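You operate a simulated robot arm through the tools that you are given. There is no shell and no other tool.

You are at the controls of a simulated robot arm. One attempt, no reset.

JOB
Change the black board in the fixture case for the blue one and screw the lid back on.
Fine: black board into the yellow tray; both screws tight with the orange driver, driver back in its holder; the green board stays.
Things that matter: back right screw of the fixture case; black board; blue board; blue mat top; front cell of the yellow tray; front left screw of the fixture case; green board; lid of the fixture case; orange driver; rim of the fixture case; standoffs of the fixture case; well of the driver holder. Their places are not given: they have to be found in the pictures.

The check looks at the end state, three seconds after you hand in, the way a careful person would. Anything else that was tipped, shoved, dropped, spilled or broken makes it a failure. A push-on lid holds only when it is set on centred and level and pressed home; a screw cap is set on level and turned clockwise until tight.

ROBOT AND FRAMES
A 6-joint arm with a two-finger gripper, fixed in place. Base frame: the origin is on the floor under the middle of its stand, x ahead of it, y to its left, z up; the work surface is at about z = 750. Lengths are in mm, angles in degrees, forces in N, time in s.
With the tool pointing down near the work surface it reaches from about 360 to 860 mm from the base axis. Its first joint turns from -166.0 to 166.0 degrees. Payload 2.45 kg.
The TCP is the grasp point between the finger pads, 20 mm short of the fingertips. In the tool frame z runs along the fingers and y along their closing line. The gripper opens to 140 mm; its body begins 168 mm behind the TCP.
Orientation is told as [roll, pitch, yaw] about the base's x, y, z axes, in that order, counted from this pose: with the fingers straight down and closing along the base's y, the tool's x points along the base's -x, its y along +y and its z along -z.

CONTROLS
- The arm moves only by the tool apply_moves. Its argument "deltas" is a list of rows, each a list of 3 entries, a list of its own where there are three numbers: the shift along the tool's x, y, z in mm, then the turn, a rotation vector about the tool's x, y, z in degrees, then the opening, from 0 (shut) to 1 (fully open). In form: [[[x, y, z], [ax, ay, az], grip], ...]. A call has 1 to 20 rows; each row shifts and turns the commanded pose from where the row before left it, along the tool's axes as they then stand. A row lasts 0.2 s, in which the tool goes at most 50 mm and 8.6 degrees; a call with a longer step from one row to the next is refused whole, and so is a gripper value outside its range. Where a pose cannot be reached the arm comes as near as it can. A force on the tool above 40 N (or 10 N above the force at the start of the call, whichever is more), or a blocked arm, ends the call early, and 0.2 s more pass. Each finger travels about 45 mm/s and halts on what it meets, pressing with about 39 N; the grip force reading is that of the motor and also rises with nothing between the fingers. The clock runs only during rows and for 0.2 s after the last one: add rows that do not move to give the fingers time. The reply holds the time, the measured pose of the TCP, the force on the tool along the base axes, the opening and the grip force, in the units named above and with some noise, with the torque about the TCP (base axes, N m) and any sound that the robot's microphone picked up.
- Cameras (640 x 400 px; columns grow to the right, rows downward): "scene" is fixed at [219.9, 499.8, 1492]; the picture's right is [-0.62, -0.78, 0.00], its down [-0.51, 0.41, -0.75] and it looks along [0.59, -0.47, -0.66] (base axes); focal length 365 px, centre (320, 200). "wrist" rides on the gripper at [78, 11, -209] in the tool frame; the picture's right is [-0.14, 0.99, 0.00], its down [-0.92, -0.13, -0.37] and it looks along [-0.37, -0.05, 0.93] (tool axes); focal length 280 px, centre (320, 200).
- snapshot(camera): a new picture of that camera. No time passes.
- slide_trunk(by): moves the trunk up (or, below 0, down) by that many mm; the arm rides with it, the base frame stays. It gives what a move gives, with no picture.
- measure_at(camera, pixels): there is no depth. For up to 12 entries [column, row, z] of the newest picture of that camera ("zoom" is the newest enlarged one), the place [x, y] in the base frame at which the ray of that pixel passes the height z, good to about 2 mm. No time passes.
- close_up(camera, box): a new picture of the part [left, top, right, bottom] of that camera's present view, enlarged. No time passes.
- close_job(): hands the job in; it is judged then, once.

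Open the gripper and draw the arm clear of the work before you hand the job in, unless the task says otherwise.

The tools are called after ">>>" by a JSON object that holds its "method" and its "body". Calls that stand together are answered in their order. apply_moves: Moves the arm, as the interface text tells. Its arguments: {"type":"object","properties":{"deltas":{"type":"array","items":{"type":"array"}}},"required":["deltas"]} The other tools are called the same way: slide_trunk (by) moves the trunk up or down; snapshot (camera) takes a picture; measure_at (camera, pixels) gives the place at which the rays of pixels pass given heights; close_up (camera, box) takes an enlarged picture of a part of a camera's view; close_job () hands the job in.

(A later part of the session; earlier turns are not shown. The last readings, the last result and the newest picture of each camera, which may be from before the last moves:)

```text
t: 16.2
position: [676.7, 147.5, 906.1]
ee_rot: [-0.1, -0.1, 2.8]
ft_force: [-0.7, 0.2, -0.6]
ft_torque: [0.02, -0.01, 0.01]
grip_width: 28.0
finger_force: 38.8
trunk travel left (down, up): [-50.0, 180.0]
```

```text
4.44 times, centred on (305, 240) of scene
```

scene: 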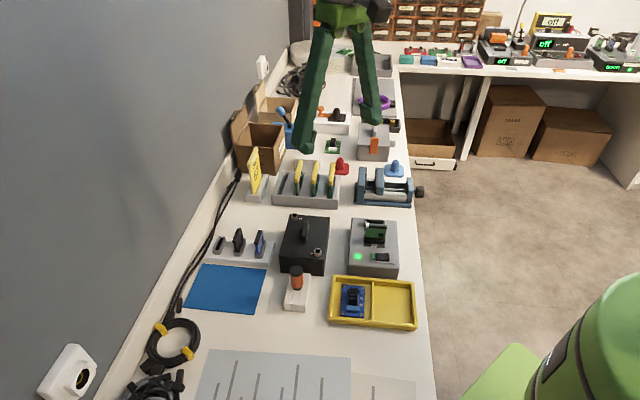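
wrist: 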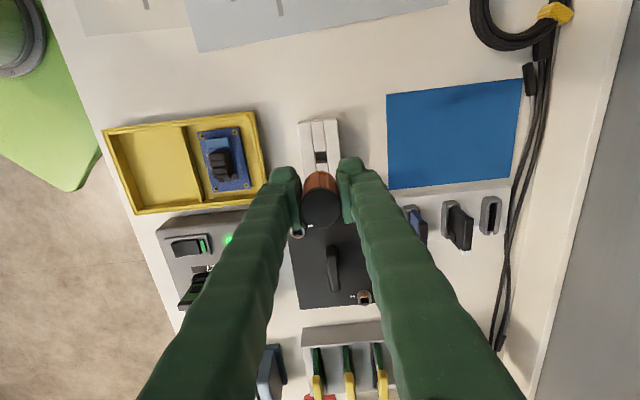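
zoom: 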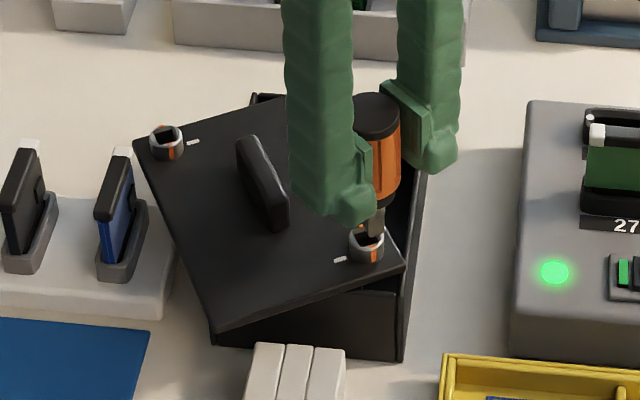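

The lid itself has turned on the case (about 25-30°), so it was not held by the screws at all. Nothing else moved. I check the bit and the lid's state closely before returning the driver to its holder.

>>> {"method": "close_up", "body": {"camera": "scene", "box": [306, 228, 330, 252]}}

>>> {"method": "snapshot", "body": {"camera": "scene"}}

>>> {"method": "snapshot", "body": {"camera": "wrist"}}

```text
16.00 times, centred on (318, 240) of scene
```

zoom: 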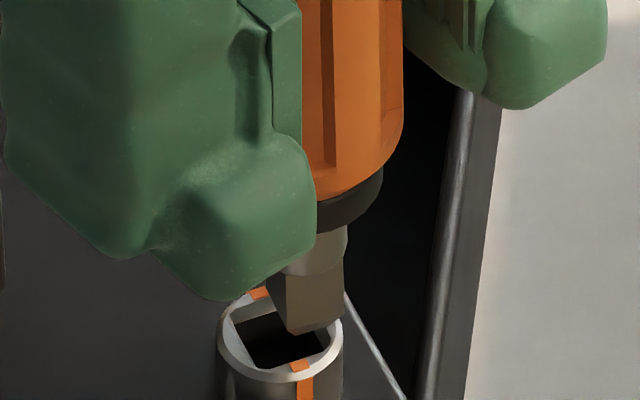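

```text
taken
```

scene: 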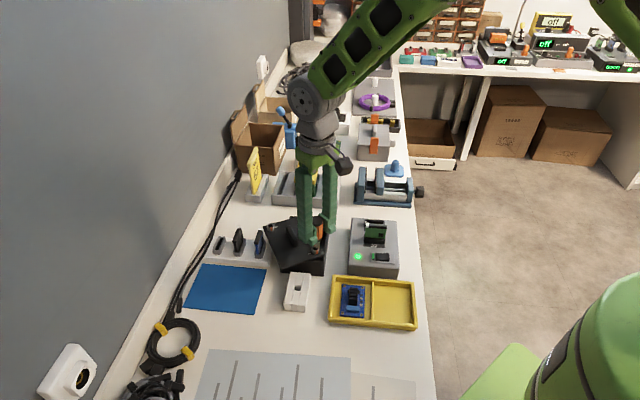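

```text
taken
```

wrist: 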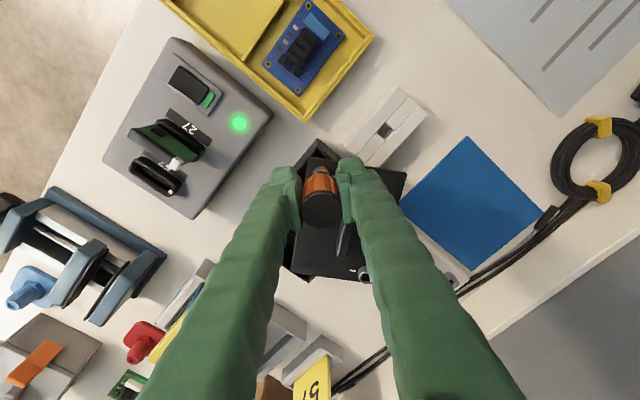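

Lid is only displaced on top of the case. The bit is turned about 30° from the bench axes, so I lift, turn back 30° clockwise, and move over the holder well at (649.5,227.5).

>>> {"method": "apply_moves", "body": {"deltas": [[[0, 0, -24], [0, 0, 0], 0.0], [[0, 0, 0], [0, 0, 7.5], 0.0], [[0, 0, 0], [0, 0, 7.5], 0.0], [[0, 0, 0], [0, 0, 7.5], 0.0], [[0, 0, 0], [0, 0, 7.5], 0.0], [[20, 20, 0], [0, 0, 0], 0.0], [[20, 20, 0], [0, 0, 0], 0.0], [[20, 20, 0], [0, 0, 0], 0.0], [[0, 0, 0], [0, 0, 0], 0.0], [[0, 0, 0], [0, 0, 0], 0.0]]}}

>>> {"method": "close_up", "body": {"camera": "scene", "box": [270, 215, 340, 315]}}

>>> {"method": "close_up", "body": {"camera": "wrist", "box": [270, 110, 370, 230]}}

```text
t: 18.4
position: [649.6, 228.1, 930.4]
ee_rot: [0.0, 0.0, -27.2]
ft_force: [0.6, 0.3, -0.1]
ft_torque: [0.03, 0.03, 0.02]
grip_width: 27.2
finger_force: 38.3
trunk travel left (down, up): [-50.0, 180.0]
```

```text
4.00 times, centred on (305, 265) of scene
```

zoom: 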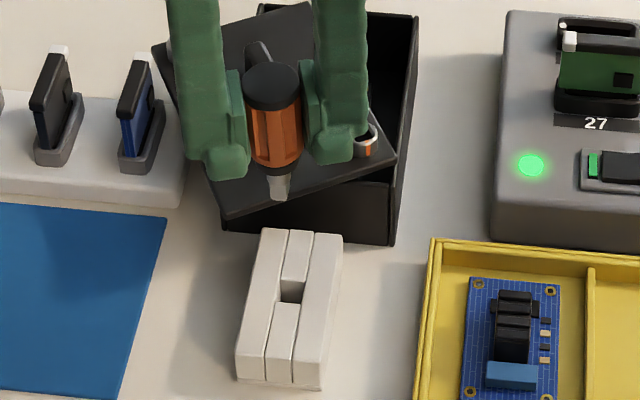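

```text
3.33 times, centred on (320, 170) of wrist
```

zoom: 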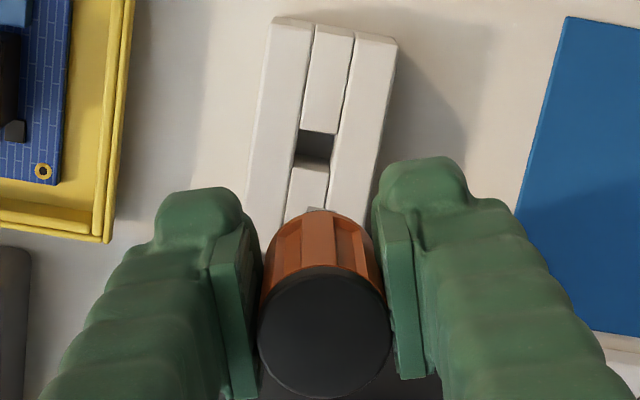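

>>> {"method": "close_up", "body": {"camera": "wrist", "box": [304, 140, 336, 180]}}

>>> {"method": "close_up", "body": {"camera": "scene", "box": [285, 250, 310, 295]}}

>>> {"method": "measure_at", "body": {"camera": "wrist", "pixels": [[320, 170, 858], [320, 170, 858], [320, 170, 858], [320, 206, 954], [320, 206, 954], [320, 206, 954], [320, 195, 930.4], [320, 195, 930.4], [320, 195, 930.4]]}}

```text
10.00 times, centred on (320, 160) of wrist
```

zoom: 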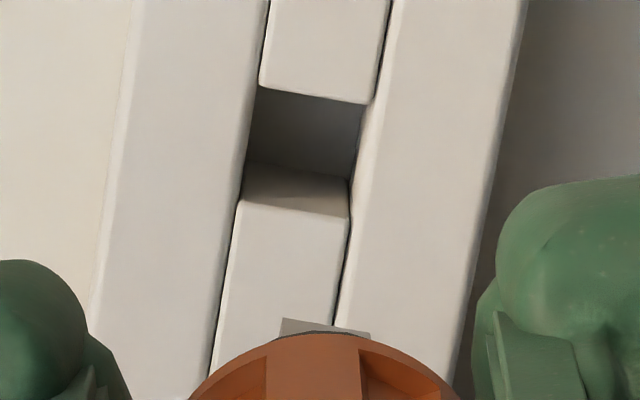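

```text
8.89 times, centred on (298, 272) of scene
```

zoom: 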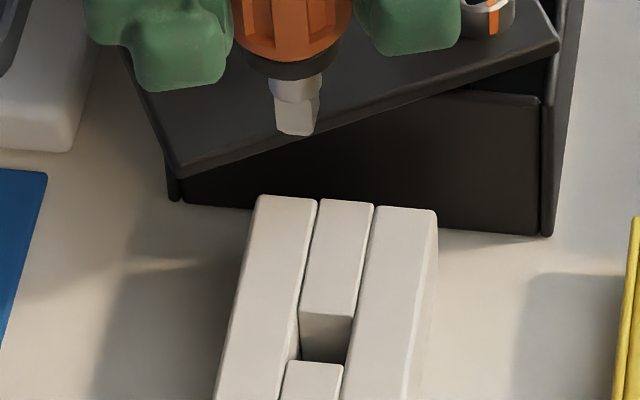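

```text
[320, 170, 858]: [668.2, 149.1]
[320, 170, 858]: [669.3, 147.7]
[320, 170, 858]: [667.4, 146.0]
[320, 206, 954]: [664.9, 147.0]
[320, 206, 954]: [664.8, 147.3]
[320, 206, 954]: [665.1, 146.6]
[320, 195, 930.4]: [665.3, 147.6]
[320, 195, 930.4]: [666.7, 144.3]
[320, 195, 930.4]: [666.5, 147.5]
```

>>> {"method": "snapshot", "body": {"camera": "wrist"}}

>>> {"method": "measure_at", "body": {"camera": "wrist", "pixels": [[320, 170, 858], [320, 170, 858], [320, 170, 858], [320, 170, 858], [320, 206, 954], [320, 206, 954], [320, 206, 954], [320, 206, 954], [320, 195, 930.4], [320, 195, 930.4], [320, 195, 930.4], [320, 195, 930.4]]}}

>>> {"method": "apply_moves", "body": {"deltas": [[[0, 0, 0], [0, 0, 0], 0.0]]}}

>>> {"method": "apply_moves", "body": {"deltas": [[[0, 0, 0], [0, 0, 0], 0.0]]}}

>>> {"method": "apply_moves", "body": {"deltas": [[[0, 0, 0], [0, 0, 0], 0.0]]}}

```text
taken
```

wrist: 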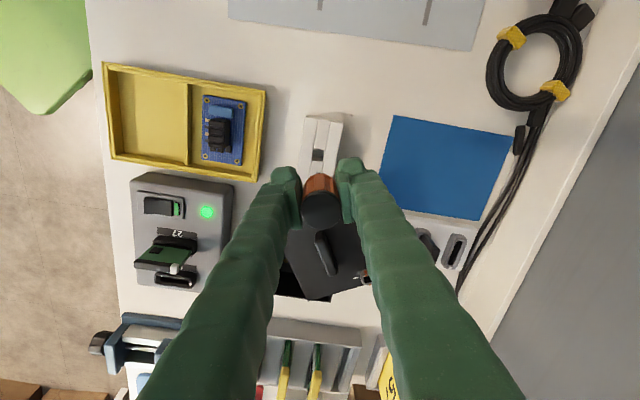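

```text
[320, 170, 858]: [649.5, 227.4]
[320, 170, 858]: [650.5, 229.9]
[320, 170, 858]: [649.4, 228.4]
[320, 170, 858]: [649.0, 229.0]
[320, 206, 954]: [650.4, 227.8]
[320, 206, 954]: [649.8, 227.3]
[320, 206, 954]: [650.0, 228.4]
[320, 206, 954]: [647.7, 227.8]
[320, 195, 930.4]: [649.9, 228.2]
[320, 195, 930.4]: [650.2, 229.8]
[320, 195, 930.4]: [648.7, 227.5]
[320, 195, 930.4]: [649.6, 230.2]
```

```text
t: 18.8
position: [650.7, 229.9, 930.4]
ee_rot: [0.0, 0.0, -27.3]
ft_force: [1.2, 0.0, -1.3]
ft_torque: [-0.02, -0.02, -0.02]
grip_width: 27.7
finger_force: 38.8
trunk travel left (down, up): [-50.0, 180.0]
```

```text
t: 19.2
position: [651.6, 229.7, 930.8]
ee_rot: [0.0, 0.0, -27.2]
ft_force: [-0.5, 0.5, -1.1]
ft_torque: [-0.04, 0.0, 0.02]
grip_width: 27.6
finger_force: 39.0
trunk travel left (down, up): [-50.0, 180.0]
```

```text
t: 19.6
position: [650.3, 228.6, 931.3]
ee_rot: [0.1, 0.0, -27.3]
ft_force: [0.9, 0.1, -0.8]
ft_torque: [0.0, -0.04, 0.0]
grip_width: 27.3
finger_force: 38.4
trunk travel left (down, up): [-50.0, 180.0]
```

>>> {"method": "measure_at", "body": {"camera": "scene", "pixels": [[295.2, 264.1, 855], [295.2, 264.1, 855], [295.2, 264.1, 855], [295.2, 264.1, 855], [295.2, 264.1, 870], [295.2, 264.1, 870], [295.2, 264.1, 870], [295.2, 264.1, 870]]}}

>>> {"method": "measure_at", "body": {"camera": "wrist", "pixels": [[320.6, 172.5, 855], [320.6, 172.5, 855], [320.6, 172.5, 855], [320.6, 172.5, 855], [320.6, 172.5, 870], [320.6, 172.5, 870], [320.6, 172.5, 870], [320.6, 172.5, 870]]}}

```text
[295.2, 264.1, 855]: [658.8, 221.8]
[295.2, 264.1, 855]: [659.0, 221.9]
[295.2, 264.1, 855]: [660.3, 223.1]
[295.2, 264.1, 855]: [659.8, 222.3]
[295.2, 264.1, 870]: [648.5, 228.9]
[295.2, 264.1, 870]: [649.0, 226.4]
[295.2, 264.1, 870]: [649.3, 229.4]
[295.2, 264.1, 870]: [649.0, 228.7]
```

```text
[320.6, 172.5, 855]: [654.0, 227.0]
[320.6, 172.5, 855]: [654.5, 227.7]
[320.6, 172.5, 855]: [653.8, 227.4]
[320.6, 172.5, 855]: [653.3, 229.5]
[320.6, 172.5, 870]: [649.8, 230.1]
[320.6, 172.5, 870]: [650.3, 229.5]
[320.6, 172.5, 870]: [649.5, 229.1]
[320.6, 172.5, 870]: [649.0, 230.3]
```

>>> {"method": "measure_at", "body": {"camera": "scene", "pixels": [[293, 235, 945], [293, 235, 945], [293, 235, 945], [293, 235, 965], [293, 235, 965], [293, 235, 965]]}}

>>> {"method": "measure_at", "body": {"camera": "wrist", "pixels": [[321.5, 209.9, 945], [321.5, 209.9, 945], [321.5, 209.9, 945], [321.5, 209.9, 965], [321.5, 209.9, 965], [321.5, 209.9, 965]]}}

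>>> {"method": "close_up", "body": {"camera": "scene", "box": [280, 225, 310, 270]}}

>>> {"method": "close_up", "body": {"camera": "wrist", "box": [290, 160, 350, 240]}}

```text
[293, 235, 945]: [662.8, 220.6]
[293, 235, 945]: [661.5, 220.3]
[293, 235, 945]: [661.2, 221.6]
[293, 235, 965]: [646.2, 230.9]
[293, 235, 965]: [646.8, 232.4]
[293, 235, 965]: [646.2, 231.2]
```

```text
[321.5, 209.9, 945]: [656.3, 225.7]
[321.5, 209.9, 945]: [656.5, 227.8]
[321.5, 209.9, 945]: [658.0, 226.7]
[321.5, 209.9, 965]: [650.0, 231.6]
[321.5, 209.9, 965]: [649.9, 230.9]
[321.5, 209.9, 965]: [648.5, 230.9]
```

```text
8.89 times, centred on (295, 248) of scene
```

zoom: 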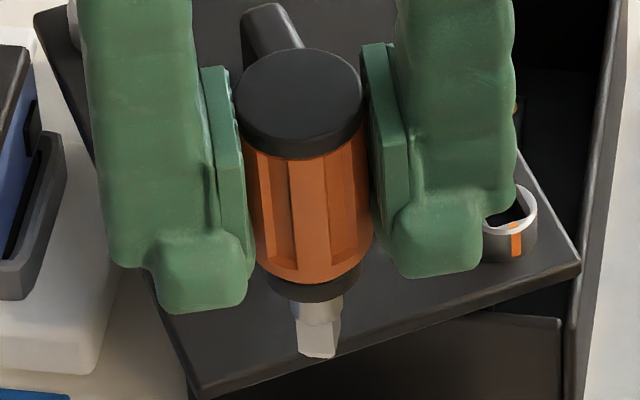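

```text
5.00 times, centred on (320, 200) of wrist
```

zoom: 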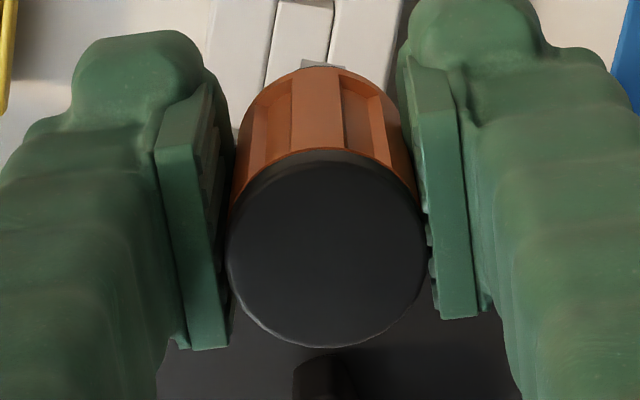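

I triangulate the well's opening in both views: wrist (318.35,155.25), scene (298.1,287.6).

>>> {"method": "measure_at", "body": {"camera": "scene", "pixels": [[298.1, 287.6, 770], [298.1, 287.6, 770], [298.1, 287.6, 770], [298.1, 287.6, 790], [298.1, 287.6, 790], [298.1, 287.6, 790]]}}

>>> {"method": "measure_at", "body": {"camera": "wrist", "pixels": [[318.35, 155.25, 770], [318.35, 155.25, 770], [318.35, 155.25, 770], [318.35, 155.25, 790], [318.35, 155.25, 790], [318.35, 155.25, 790], [313.8, 149, 780], [324.8, 150.3, 780], [312, 160, 780], [322.8, 161.7, 780]]}}

```text
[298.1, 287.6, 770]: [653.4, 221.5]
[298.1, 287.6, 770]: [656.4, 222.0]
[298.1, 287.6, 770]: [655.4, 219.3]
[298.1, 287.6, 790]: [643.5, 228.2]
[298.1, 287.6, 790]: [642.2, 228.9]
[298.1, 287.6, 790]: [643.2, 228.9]
```

```text
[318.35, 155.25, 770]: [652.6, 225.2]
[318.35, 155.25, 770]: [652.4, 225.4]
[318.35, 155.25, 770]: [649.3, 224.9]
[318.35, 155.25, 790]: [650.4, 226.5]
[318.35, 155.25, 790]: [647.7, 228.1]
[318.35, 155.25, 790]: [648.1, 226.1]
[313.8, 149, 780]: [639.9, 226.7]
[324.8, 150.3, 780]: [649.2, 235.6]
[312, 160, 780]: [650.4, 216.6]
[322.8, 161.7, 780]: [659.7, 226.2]
```

Well centre is about (650,226) with the holder top near z=780; the bit centre is about (653.3,226.3). I check where the turned lid's corners are so the fingers stay clear.

>>> {"method": "measure_at", "body": {"camera": "scene", "pixels": [[281.5, 268.5, 812], [281.5, 268.5, 812], [324, 254, 812], [324, 254, 812]]}}

>>> {"method": "apply_moves", "body": {"deltas": [[[2.8, -1.8, 0], [0, 0, 0], 0.0], [[0, 0, 40], [0, 0, 0], 0.0], [[0, 0, 36], [0, 0, 0], 0.0], [[0, 0, 0], [0, 0, 0], 0.0]]}}

>>> {"method": "close_up", "body": {"camera": "scene", "box": [280, 260, 320, 310]}}

>>> {"method": "close_up", "body": {"camera": "wrist", "box": [300, 140, 340, 190]}}

```text
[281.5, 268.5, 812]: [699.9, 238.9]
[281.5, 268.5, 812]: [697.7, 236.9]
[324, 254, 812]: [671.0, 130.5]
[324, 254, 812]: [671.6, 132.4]
```

```text
t: 20.6
position: [645.5, 225.2, 854.1]
ee_rot: [0.0, 0.1, -27.3]
ft_force: [0.5, 0.1, -0.7]
ft_torque: [0.0, 0.01, 0.0]
grip_width: 27.7
finger_force: 39.1
trunk travel left (down, up): [-50.0, 180.0]
```

```text
8.00 times, centred on (300, 285) of scene
```

zoom: 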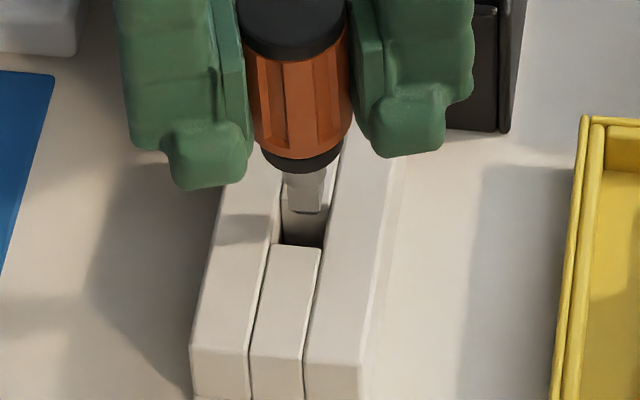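

```text
8.00 times, centred on (320, 165) of wrist
```

zoom: 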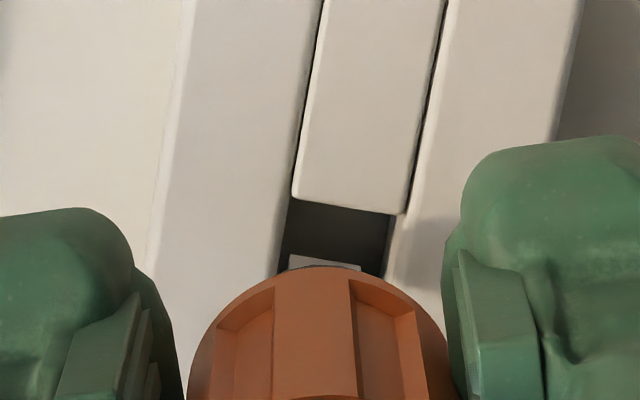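

>>> {"method": "snapshot", "body": {"camera": "wrist"}}

>>> {"method": "measure_at", "body": {"camera": "wrist", "pixels": [[320.6, 172.75, 780], [320.6, 172.75, 780], [320.6, 172.75, 780], [320.6, 172.75, 800], [320.6, 172.75, 800], [320.6, 172.75, 800], [323.5, 165.6, 780], [323.5, 165.6, 780], [323.5, 165.6, 780]]}}

>>> {"method": "measure_at", "body": {"camera": "scene", "pixels": [[298.25, 286.6, 780], [298.25, 286.6, 780], [298.25, 286.6, 780], [298.25, 286.6, 800], [298.25, 286.6, 800], [298.25, 286.6, 800], [297.1, 290.6, 780], [297.1, 290.6, 780], [297.1, 290.6, 780]]}}

>>> {"method": "close_up", "body": {"camera": "scene", "box": [288, 274, 312, 298]}}

```text
taken
```

wrist: 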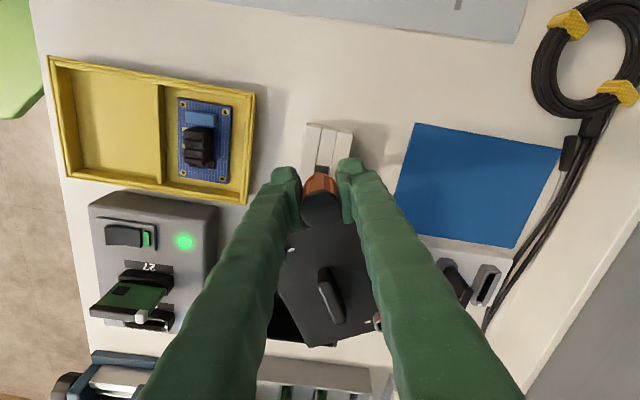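

```text
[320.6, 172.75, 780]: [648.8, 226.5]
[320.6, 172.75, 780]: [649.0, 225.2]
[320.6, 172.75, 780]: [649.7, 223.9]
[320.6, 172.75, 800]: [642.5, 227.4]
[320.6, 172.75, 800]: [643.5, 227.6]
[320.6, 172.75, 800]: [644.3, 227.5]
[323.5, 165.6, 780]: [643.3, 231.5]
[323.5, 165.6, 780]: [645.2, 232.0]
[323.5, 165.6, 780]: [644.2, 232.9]
```

```text
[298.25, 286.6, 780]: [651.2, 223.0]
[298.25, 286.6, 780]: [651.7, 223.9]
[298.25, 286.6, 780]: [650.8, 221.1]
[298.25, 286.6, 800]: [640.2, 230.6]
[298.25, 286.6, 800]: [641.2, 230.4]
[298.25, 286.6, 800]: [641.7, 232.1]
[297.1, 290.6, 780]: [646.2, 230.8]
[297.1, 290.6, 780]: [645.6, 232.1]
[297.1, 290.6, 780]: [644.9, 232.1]
```

```text
16.00 times, centred on (300, 286) of scene
```

zoom: 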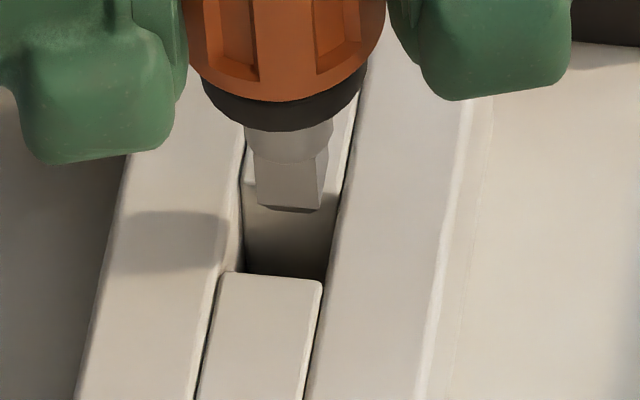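

The bit centre is about 3 mm short in +y of the well centre. I correct by (0,+3.1) in the base frame and check again.

>>> {"method": "apply_moves", "body": {"deltas": [[[1.4, 2.75, 0], [0, 0, 0], 0.0], [[0, 0, 4], [0, 0, 0], 0.0], [[0, 0, 0], [0, 0, 0], 0.0]]}}

>>> {"method": "close_up", "body": {"camera": "scene", "box": [288, 274, 312, 298]}}

>>> {"method": "close_up", "body": {"camera": "wrist", "box": [300, 140, 340, 190]}}

```text
t: 21.4
position: [646.4, 229.3, 851.1]
ee_rot: [0.0, 0.0, -27.2]
ft_force: [0.5, -0.1, -0.3]
ft_torque: [0.03, 0.01, 0.0]
grip_width: 27.0
finger_force: 38.9
trunk travel left (down, up): [-50.0, 180.0]
```

```text
16.00 times, centred on (300, 286) of scene
```

zoom: 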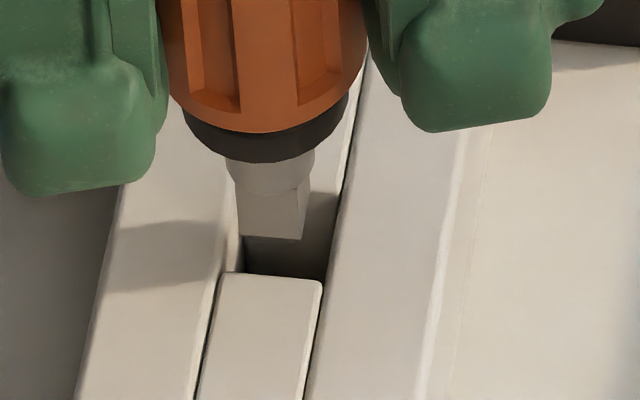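

```text
8.00 times, centred on (320, 165) of wrist
```

zoom: 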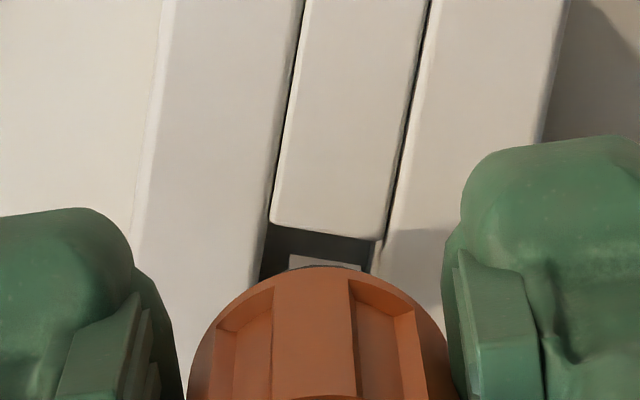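

The bit is now centred over the well in both views. I lower it into the holder, watching the force.

>>> {"method": "apply_moves", "body": {"deltas": [[[0, 0, 6], [0, 0, 0], 0.0], [[0, 0, 6], [0, 0, 0], 0.0], [[0, 0, 6], [0, 0, 0], 0.0], [[0, 0, 6], [0, 0, 0], 0.0], [[0, 0, 4], [0, 0, 0], 0.0], [[0, 0, 0], [0, 0, 0], 0.0]]}}

>>> {"method": "close_up", "body": {"camera": "scene", "box": [275, 255, 325, 305]}}

>>> {"method": "close_up", "body": {"camera": "wrist", "box": [280, 130, 360, 230]}}

```text
t: 22.8
position: [647.4, 230.4, 824.6]
ee_rot: [0.3, -0.2, -27.2]
ft_force: [2.6, -4.8, 32.9]
ft_torque: [-0.13, -0.06, -0.05]
grip_width: 27.9
finger_force: 38.8
trunk travel left (down, up): [-50.0, 180.0]
```

```text
8.00 times, centred on (300, 280) of scene
```

zoom: 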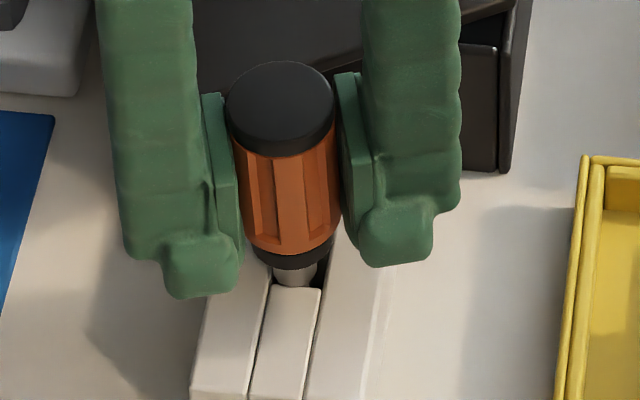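

```text
4.00 times, centred on (320, 180) of wrist
```

zoom: 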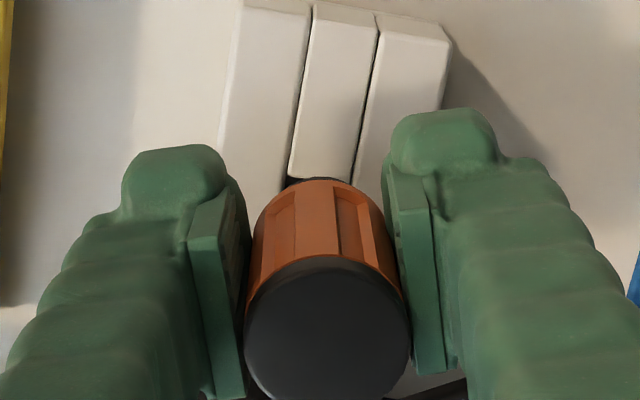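

The tip meets resistance (33 N) slightly above its original depth. I ease up 1.5 mm and open the fingers a little so the driver can settle in the well.

>>> {"method": "apply_moves", "body": {"deltas": [[[0, 0, -1.5], [0, 0, 0], 0.0], [[0, 0, 0], [0, 0, 0], 0.3], [[0, 0, 0], [0, 0, 0], 0.3], [[0, 0, 0], [0, 0, 0], 0.3]]}}

>>> {"method": "close_up", "body": {"camera": "scene", "box": [275, 255, 325, 305]}}

>>> {"method": "close_up", "body": {"camera": "wrist", "box": [280, 130, 360, 230]}}

```text
t: 23.8
position: [646.5, 231.6, 823.4]
ee_rot: [0.0, 0.0, -27.2]
ft_force: [0.7, -0.3, 0.2]
ft_torque: [-0.03, 0.03, -0.02]
grip_width: 41.9
finger_force: 0.1
trunk travel left (down, up): [-50.0, 180.0]
```

```text
8.00 times, centred on (300, 280) of scene
```

zoom: 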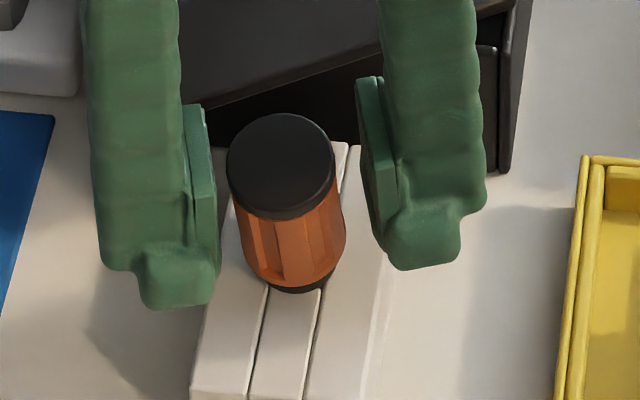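

```text
4.00 times, centred on (320, 180) of wrist
```

zoom: 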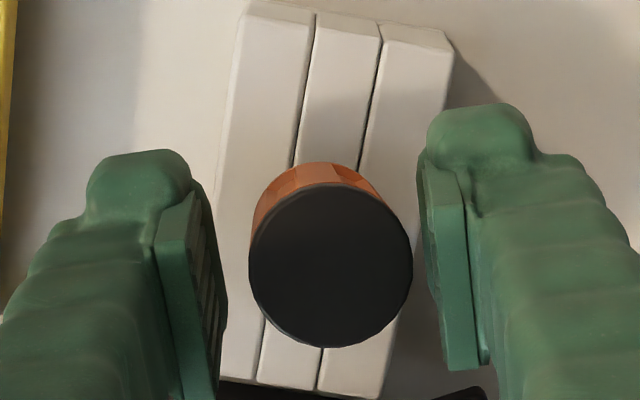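

The driver dropped home and leans slightly in its well, standing safely. I open a bit more and rise straight up clear of it.

>>> {"method": "apply_moves", "body": {"deltas": [[[0, 0, 0], [0, 0, 0], 0.5], [[0, 0, 0], [0, 0, 0], 0.5], [[0, 0, -30], [0, 0, 0], 0.5], [[0, 0, -45], [0, 0, 0], 0.5], [[0, 0, -45], [0, 0, 0], 0.5], [[0, 0, -45], [0, 0, 0], 0.5], [[0, 0, -35], [0, 0, 0], 0.5], [[0, 0, 0], [0, 0, 0], 0.5]]}}

>>> {"method": "snapshot", "body": {"camera": "wrist"}}

>>> {"method": "close_up", "body": {"camera": "scene", "box": [255, 195, 345, 315]}}

>>> {"method": "close_up", "body": {"camera": "wrist", "box": [260, 150, 400, 290]}}

```text
t: 25.6
position: [645.8, 229.9, 1023.6]
ee_rot: [0.0, 0.0, -27.2]
ft_force: [0.1, -0.3, 0.5]
ft_torque: [0.0, -0.03, -0.01]
grip_width: 69.8
finger_force: 0.1
trunk travel left (down, up): [-50.0, 180.0]
```

```text
taken
```

wrist: 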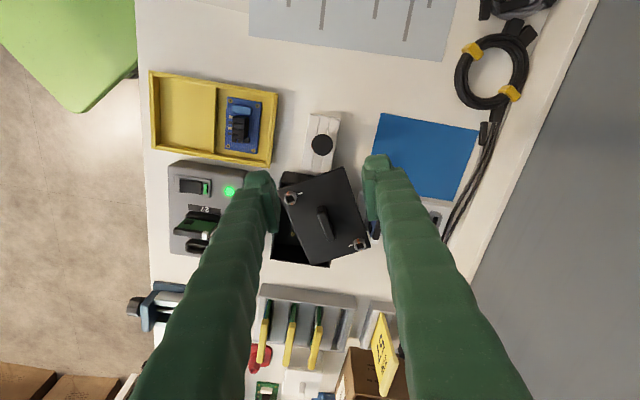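

```text
3.33 times, centred on (300, 255) of scene
```

zoom: 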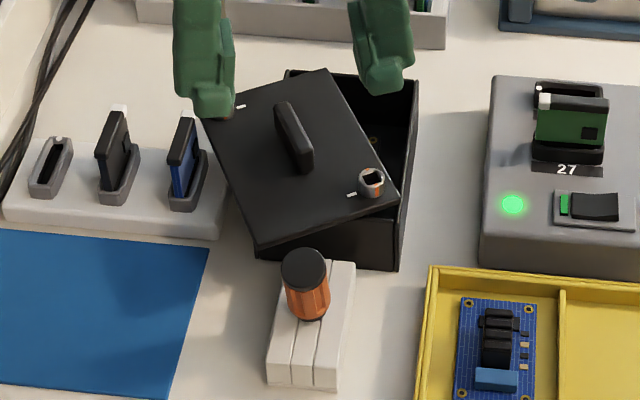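

```text
2.86 times, centred on (330, 220) of wrist
```

zoom: 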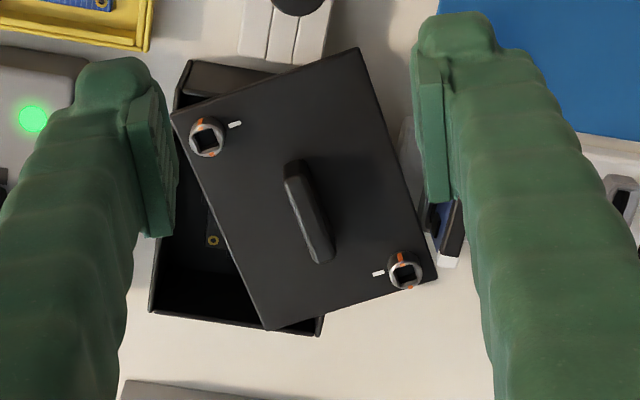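

The driver stands in its well and the lid lies turned on the case. I triangulate lid handle, screws and corners to see the lid's pose and whether it is level.

>>> {"method": "measure_at", "body": {"camera": "wrist", "pixels": [[326.9, 222, 825], [326.9, 222, 825], [326.9, 222, 845], [326.9, 222, 845], [322, 208.8, 835], [322, 208.8, 835], [331.7, 239.2, 835], [331.7, 239.2, 835], [290.5, 198, 821], [290.5, 198, 821], [359.7, 244.5, 821], [359.7, 244.5, 821]]}}

>>> {"method": "measure_at", "body": {"camera": "scene", "pixels": [[291.9, 234.5, 825], [291.9, 234.5, 825], [291.9, 234.5, 845], [291.9, 234.5, 845], [315.3, 248.1, 810], [315.3, 248.1, 810], [315.3, 248.1, 830], [315.3, 248.1, 830]]}}

>>> {"method": "close_up", "body": {"camera": "scene", "box": [265, 205, 335, 275]}}

>>> {"method": "close_up", "body": {"camera": "wrist", "box": [280, 160, 380, 270]}}

```text
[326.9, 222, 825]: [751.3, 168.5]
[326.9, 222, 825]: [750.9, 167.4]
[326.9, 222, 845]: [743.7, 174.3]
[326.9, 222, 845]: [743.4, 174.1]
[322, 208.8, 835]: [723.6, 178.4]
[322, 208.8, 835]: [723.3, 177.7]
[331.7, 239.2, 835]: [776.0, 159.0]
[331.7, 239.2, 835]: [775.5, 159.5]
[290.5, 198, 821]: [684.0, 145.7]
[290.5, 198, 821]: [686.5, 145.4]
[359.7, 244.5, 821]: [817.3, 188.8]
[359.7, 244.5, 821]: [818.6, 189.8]
```

```text
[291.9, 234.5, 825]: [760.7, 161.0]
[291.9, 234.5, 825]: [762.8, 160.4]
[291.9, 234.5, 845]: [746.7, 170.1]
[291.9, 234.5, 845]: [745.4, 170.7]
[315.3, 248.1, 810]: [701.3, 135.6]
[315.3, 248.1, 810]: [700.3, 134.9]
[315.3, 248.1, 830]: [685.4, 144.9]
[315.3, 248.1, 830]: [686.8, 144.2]
```

```text
5.71 times, centred on (300, 240) of scene
```

zoom: 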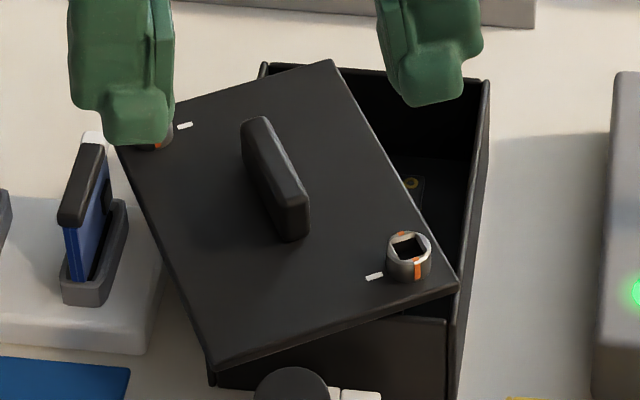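

```text
3.64 times, centred on (330, 215) of wrist
```

zoom: 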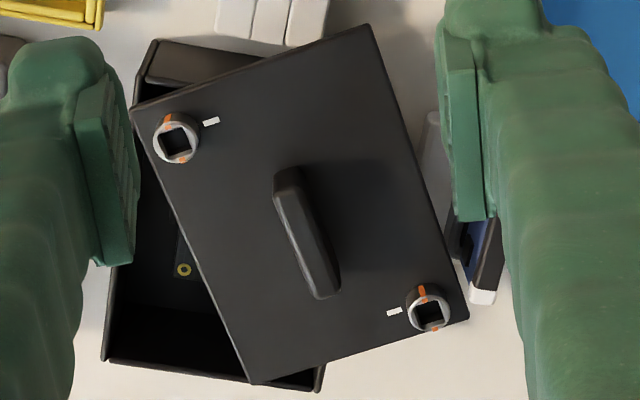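

>>> {"method": "measure_at", "body": {"camera": "wrist", "pixels": [[278.6, 190.3, 822], [278.6, 190.3, 822], [343.7, 166.9, 822], [343.7, 166.9, 822], [371, 245.2, 822], [371, 245.2, 822], [311.6, 265.3, 822], [311.6, 265.3, 822], [319.5, 208, 850], [319.5, 208, 850], [331, 239, 850], [331, 239, 850]]}}

>>> {"method": "measure_at", "body": {"scene": "scene", "camera": "scene", "pixels": [[302.3, 215.7, 820], [302.3, 215.7, 830], [324.2, 255.3, 820], [324.2, 255.3, 830], [281.4, 269.5, 820], [281.4, 269.5, 830], [264.5, 230.8, 820], [264.5, 230.8, 830]]}}

```text
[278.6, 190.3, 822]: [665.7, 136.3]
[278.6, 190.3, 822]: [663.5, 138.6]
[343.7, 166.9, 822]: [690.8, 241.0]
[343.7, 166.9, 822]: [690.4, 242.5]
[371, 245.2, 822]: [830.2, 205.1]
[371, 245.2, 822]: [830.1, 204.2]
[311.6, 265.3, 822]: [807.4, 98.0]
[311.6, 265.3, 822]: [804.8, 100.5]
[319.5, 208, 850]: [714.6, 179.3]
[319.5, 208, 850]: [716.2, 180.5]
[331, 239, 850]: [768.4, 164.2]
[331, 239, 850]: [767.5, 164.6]
```

```text
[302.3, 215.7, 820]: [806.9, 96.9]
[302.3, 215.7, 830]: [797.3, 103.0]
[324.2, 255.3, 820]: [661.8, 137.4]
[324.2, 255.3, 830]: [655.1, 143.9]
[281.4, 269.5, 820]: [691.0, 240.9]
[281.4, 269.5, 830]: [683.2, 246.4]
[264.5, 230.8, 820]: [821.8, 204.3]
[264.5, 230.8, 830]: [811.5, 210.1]
```

The lid top is level at z≈820, long axis at about -15°, centre about (747,171), handle top ≈850. Next I measure the blue mat where the lid will wait.

>>> {"method": "close_up", "body": {"camera": "wrist", "box": [350, 90, 500, 220]}}

>>> {"method": "measure_at", "body": {"camera": "scene", "pixels": [[206, 264.5, 752], [266, 268, 752], [255, 312, 752], [185, 306, 752], [246, 248, 770], [213, 242, 770], [272, 266, 750]]}}

```text
3.08 times, centred on (425, 155) of wrist
```

zoom: 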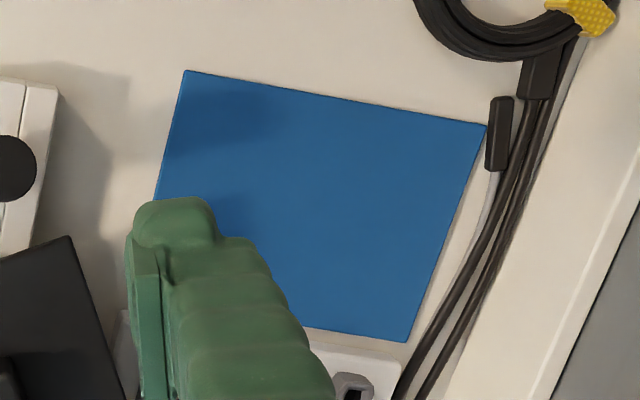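

```text
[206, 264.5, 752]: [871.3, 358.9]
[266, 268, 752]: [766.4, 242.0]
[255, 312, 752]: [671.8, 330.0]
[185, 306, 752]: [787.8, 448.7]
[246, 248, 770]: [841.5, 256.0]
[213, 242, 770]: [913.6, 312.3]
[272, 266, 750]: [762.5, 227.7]
```

The mat spans about (871,359),(766,242),(672,330),(788,449). I turn to yaw -15 and move above the handle at (746,171), at z≈900, to refine.

>>> {"method": "apply_moves", "body": {"deltas": [[[0, 0, 0], [0, 0, -6.1], 0.5], [[0, 0, 0], [0, 0, -6.1], 0.5], [[-37.4, -10.5, 0], [0, 0, 0], 0.5], [[-37.4, -10.5, 0], [0, 0, 0], 0.5], [[-37.4, -10.5, 0], [0, 0, 0], 0.5], [[0, 0, 45], [0, 0, 0], 0.5], [[0, 0, 45], [0, 0, 0], 0.5], [[0, 0, 30], [0, 0, 0], 0.5], [[0, 0, 0], [0, 0, 0], 0.5]]}}

>>> {"method": "snapshot", "body": {"camera": "wrist"}}

>>> {"method": "close_up", "body": {"camera": "scene", "box": [255, 195, 345, 285]}}

>>> {"method": "close_up", "body": {"camera": "wrist", "box": [270, 120, 370, 240]}}

```text
t: 27.6
position: [744.6, 173.1, 903.7]
ee_rot: [0.0, 0.0, -15.0]
ft_force: [0.7, 0.7, 0.4]
ft_torque: [0.02, 0.02, 0.0]
grip_width: 70.0
finger_force: 0.0
trunk travel left (down, up): [-50.0, 180.0]
```

```text
taken
```

wrist: 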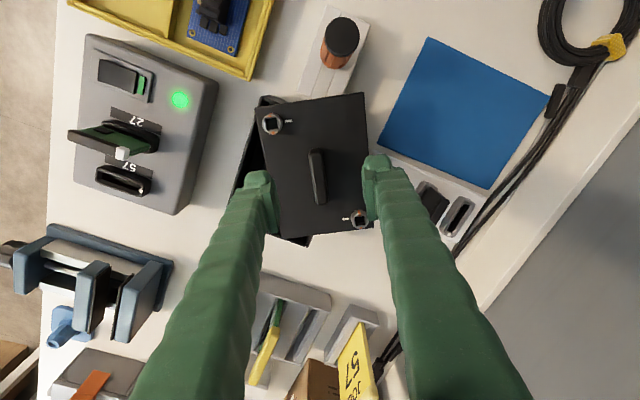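

```text
4.44 times, centred on (300, 240) of scene
```

zoom: 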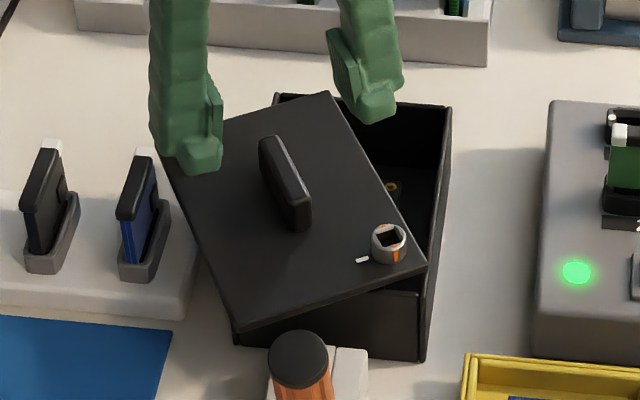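

```text
3.33 times, centred on (320, 180) of wrist
```

zoom: 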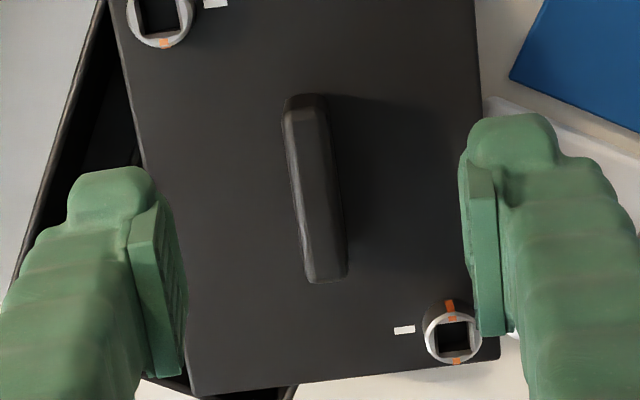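

The handle's centreline lies parallel to the tool x axis and about 1.5 mm off to -y. I centre on it, lower so the fingertips stop about 6 mm above the lid, and look.

>>> {"method": "apply_moves", "body": {"deltas": [[[-1.0, -1.6, 20], [0, 0, 0], 0.5], [[0, 0, 20], [0, 0, 0], 0.5], [[0, 0, 16], [0, 0, 0], 0.5], [[0, 0, 0], [0, 0, 0], 0.5]]}}

>>> {"method": "close_up", "body": {"camera": "scene", "box": [265, 205, 335, 275]}}

>>> {"method": "close_up", "body": {"camera": "wrist", "box": [250, 120, 390, 260]}}

```text
t: 28.6
position: [745.0, 169.8, 848.3]
ee_rot: [0.0, -0.1, -15.0]
ft_force: [-0.6, -0.3, -0.4]
ft_torque: [0.0, 0.02, 0.01]
grip_width: 69.9
finger_force: 0.0
trunk travel left (down, up): [-50.0, 180.0]
```

```text
5.71 times, centred on (300, 240) of scene
```

zoom: 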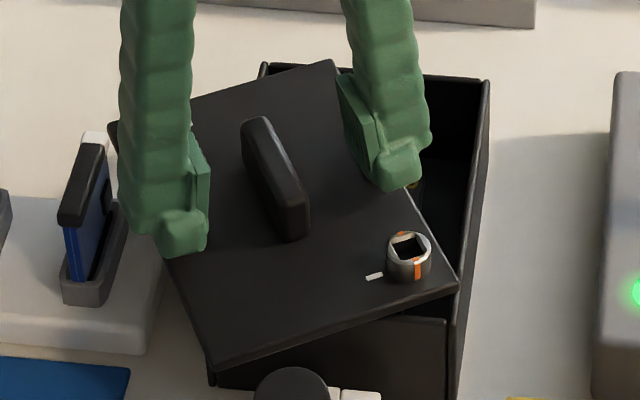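

```text
2.86 times, centred on (320, 190) of wrist
```

zoom: 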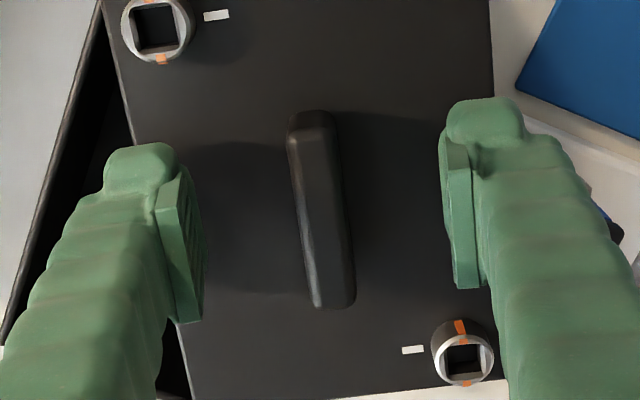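

The fingers straddle the handle above the lid. I close on it.

>>> {"method": "apply_moves", "body": {"deltas": [[[0, 0, 0], [0, 0, 0], 0.25], [[0, 0, 0], [0, 0, 0], 0.15], [[0, 0, 0], [0, 0, 0], 0.08], [[0, 0, 0], [0, 0, 0], 0.0], [[0, 0, 0], [0, 0, 0], 0.0], [[0, 0, 0], [0, 0, 0], 0.0]]}}

>>> {"method": "close_up", "body": {"camera": "scene", "box": [265, 205, 335, 275]}}

>>> {"method": "close_up", "body": {"camera": "wrist", "box": [250, 120, 390, 260]}}

```text
t: 30.0
position: [745.4, 170.1, 847.5]
ee_rot: [-0.1, 0.0, -15.1]
ft_force: [-0.1, 0.7, 0.7]
ft_torque: [0.01, -0.06, 0.04]
grip_width: 12.8
finger_force: 38.7
trunk travel left (down, up): [-50.0, 180.0]
```

```text
5.71 times, centred on (300, 240) of scene
```

zoom: 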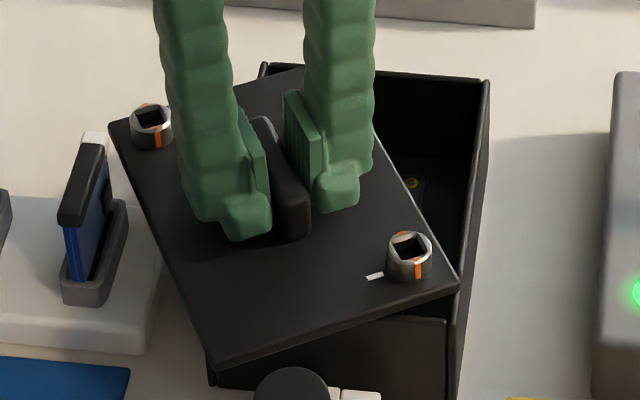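

```text
2.86 times, centred on (320, 190) of wrist
```

zoom: 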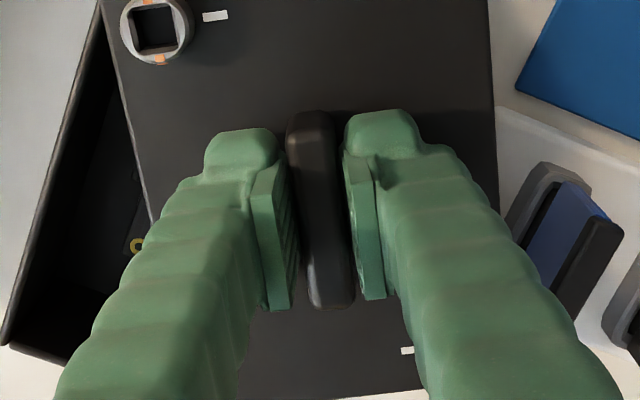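

Gripped at 12.8 mm. I lift the lid straight up, first slowly.

>>> {"method": "apply_moves", "body": {"deltas": [[[0, 0, -8], [0, 0, 0], 0.0], [[0, 0, -12], [0, 0, 0], 0.0], [[0, 0, -25], [0, 0, 0], 0.0], [[0, 0, -35], [0, 0, 0], 0.0], [[0, 0, 0], [0, 0, 0], 0.0]]}}

>>> {"method": "close_up", "body": {"camera": "scene", "box": [245, 185, 345, 285]}}

>>> {"method": "snapshot", "body": {"camera": "wrist"}}

```text
t: 31.2
position: [747.3, 168.9, 928.5]
ee_rot: [-0.1, 0.0, -15.0]
ft_force: [0.2, 0.3, 0.4]
ft_torque: [-0.01, 0.01, 0.0]
grip_width: 12.7
finger_force: 39.0
trunk travel left (down, up): [-50.0, 180.0]
```

```text
4.00 times, centred on (295, 235) of scene
```

zoom: 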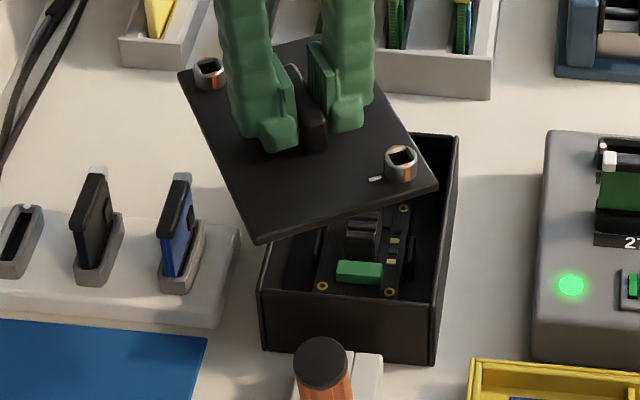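

```text
taken
```

wrist: 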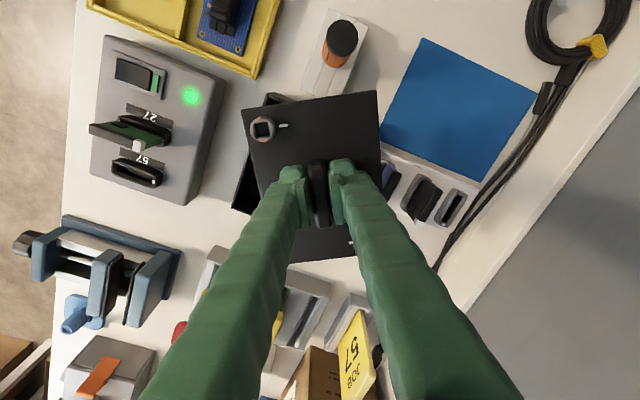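

The lid came off cleanly and level; the black board with a green terminal is visible in the case. I turn the lid back 30° clockwise (yaw -45) and carry it over the mat to about (745,346).

>>> {"method": "apply_moves", "body": {"deltas": [[[0, 0, 0], [0, 0, 7.5], 0.0], [[0, 0, 0], [0, 0, 7.5], 0.0], [[0, 0, 0], [0, 0, 7.5], 0.0], [[0, 0, 0], [0, 0, 7.4], 0.0], [[15, 15, 0], [0, 0, 0], 0.0], [[25, 25, 0], [0, 0, 0], 0.0], [[25, 25, 0], [0, 0, 0], 0.0], [[25, 25, 0], [0, 0, 0], 0.0], [[25, 24, 0], [0, 0, 0], 0.0], [[10.8, 10.1, 0], [0, 0, 0], 0.0], [[0, 0, 0], [0, 0, 0], 0.0]]}}

>>> {"method": "snapshot", "body": {"camera": "scene"}}

>>> {"method": "snapshot", "body": {"camera": "wrist"}}

```text
t: 33.6
position: [746.6, 346.8, 928.5]
ee_rot: [-0.1, -0.1, -44.9]
ft_force: [-0.4, 1.6, -1.3]
ft_torque: [0.03, 0.03, -0.02]
grip_width: 12.5
finger_force: 38.9
trunk travel left (down, up): [-50.0, 180.0]
```

```text
taken
```

scene: 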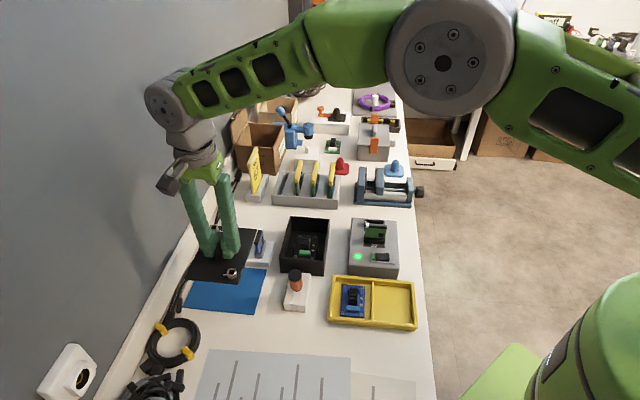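

```text
taken
```

wrist: 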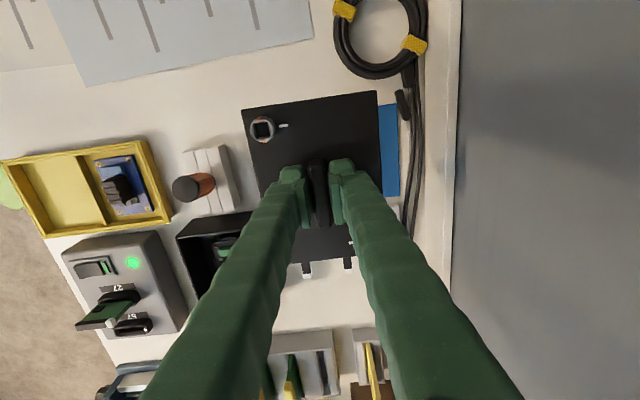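

>>> {"method": "measure_at", "body": {"camera": "wrist", "pixels": [[396, 104, 752], [396, 104, 752], [399, 196, 752], [399, 196, 752], [404, 92, 755], [302, 268, 800], [348, 262, 800]]}}

>>> {"method": "close_up", "body": {"camera": "scene", "box": [175, 215, 285, 325]}}

```text
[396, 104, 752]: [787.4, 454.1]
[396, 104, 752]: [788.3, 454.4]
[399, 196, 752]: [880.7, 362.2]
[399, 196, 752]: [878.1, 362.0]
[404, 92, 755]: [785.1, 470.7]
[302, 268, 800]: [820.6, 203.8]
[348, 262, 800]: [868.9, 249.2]
```

```text
3.64 times, centred on (230, 270) of scene
```

zoom: 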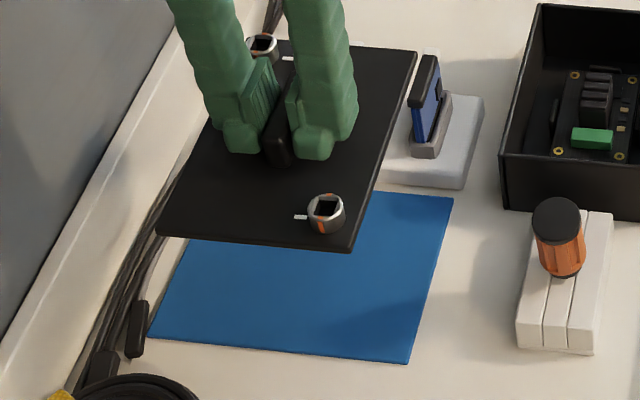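

The lid is over the mat with margins to the card stand and cables. I lower it, quickly at first and then in small steps until contact.

>>> {"method": "apply_moves", "body": {"deltas": [[[0, 0, 40], [0, 0, 0], 0.0], [[0, 0, 40], [0, 0, 0], 0.0], [[0, 0, 30], [0, 0, 0], 0.0], [[0, 0, 10], [0, 0, 0], 0.0], [[0, 0, 0], [0, 0, 0], 0.0]]}}

>>> {"method": "close_up", "body": {"camera": "scene", "box": [175, 215, 285, 325]}}

```text
t: 34.8
position: [745.5, 344.9, 808.1]
ee_rot: [0.0, 0.0, -44.9]
ft_force: [0.1, -0.3, 0.0]
ft_torque: [0.0, 0.02, -0.03]
grip_width: 12.6
finger_force: 39.9
trunk travel left (down, up): [-50.0, 180.0]
```

```text
3.64 times, centred on (230, 270) of scene
```

zoom: 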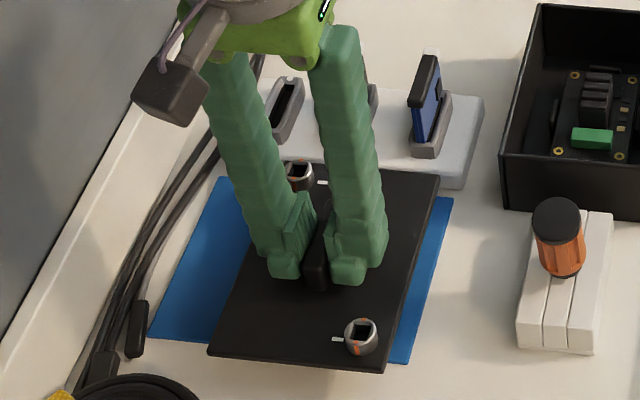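

>>> {"method": "apply_moves", "body": {"deltas": [[[0, 0, 5], [0, 0, 0], 0.0], [[0, 0, 4], [0, 0, 0], 0.0], [[0, 0, 3], [0, 0, 0], 0.0], [[0, 0, 2], [0, 0, 0], 0.0], [[0, 0, 0], [0, 0, 0], 0.0]]}}

>>> {"method": "close_up", "body": {"camera": "scene", "box": [175, 215, 285, 325]}}

```text
t: 36.0
position: [743.4, 346.2, 794.3]
ee_rot: [0.0, 0.0, -45.0]
ft_force: [0.2, 0.2, -0.2]
ft_torque: [0.02, 0.02, 0.05]
grip_width: 12.7
finger_force: 38.3
trunk travel left (down, up): [-50.0, 180.0]
```

```text
3.64 times, centred on (230, 270) of scene
```

zoom: 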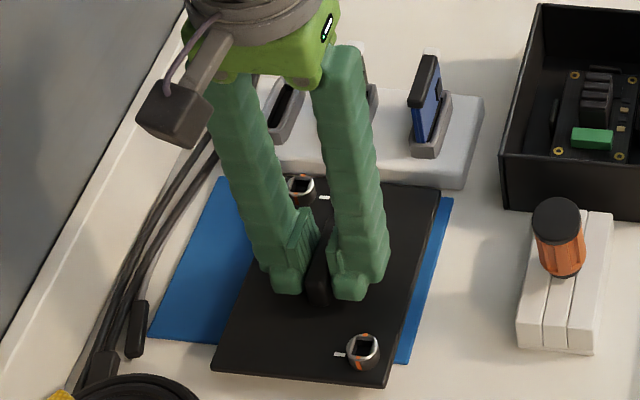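

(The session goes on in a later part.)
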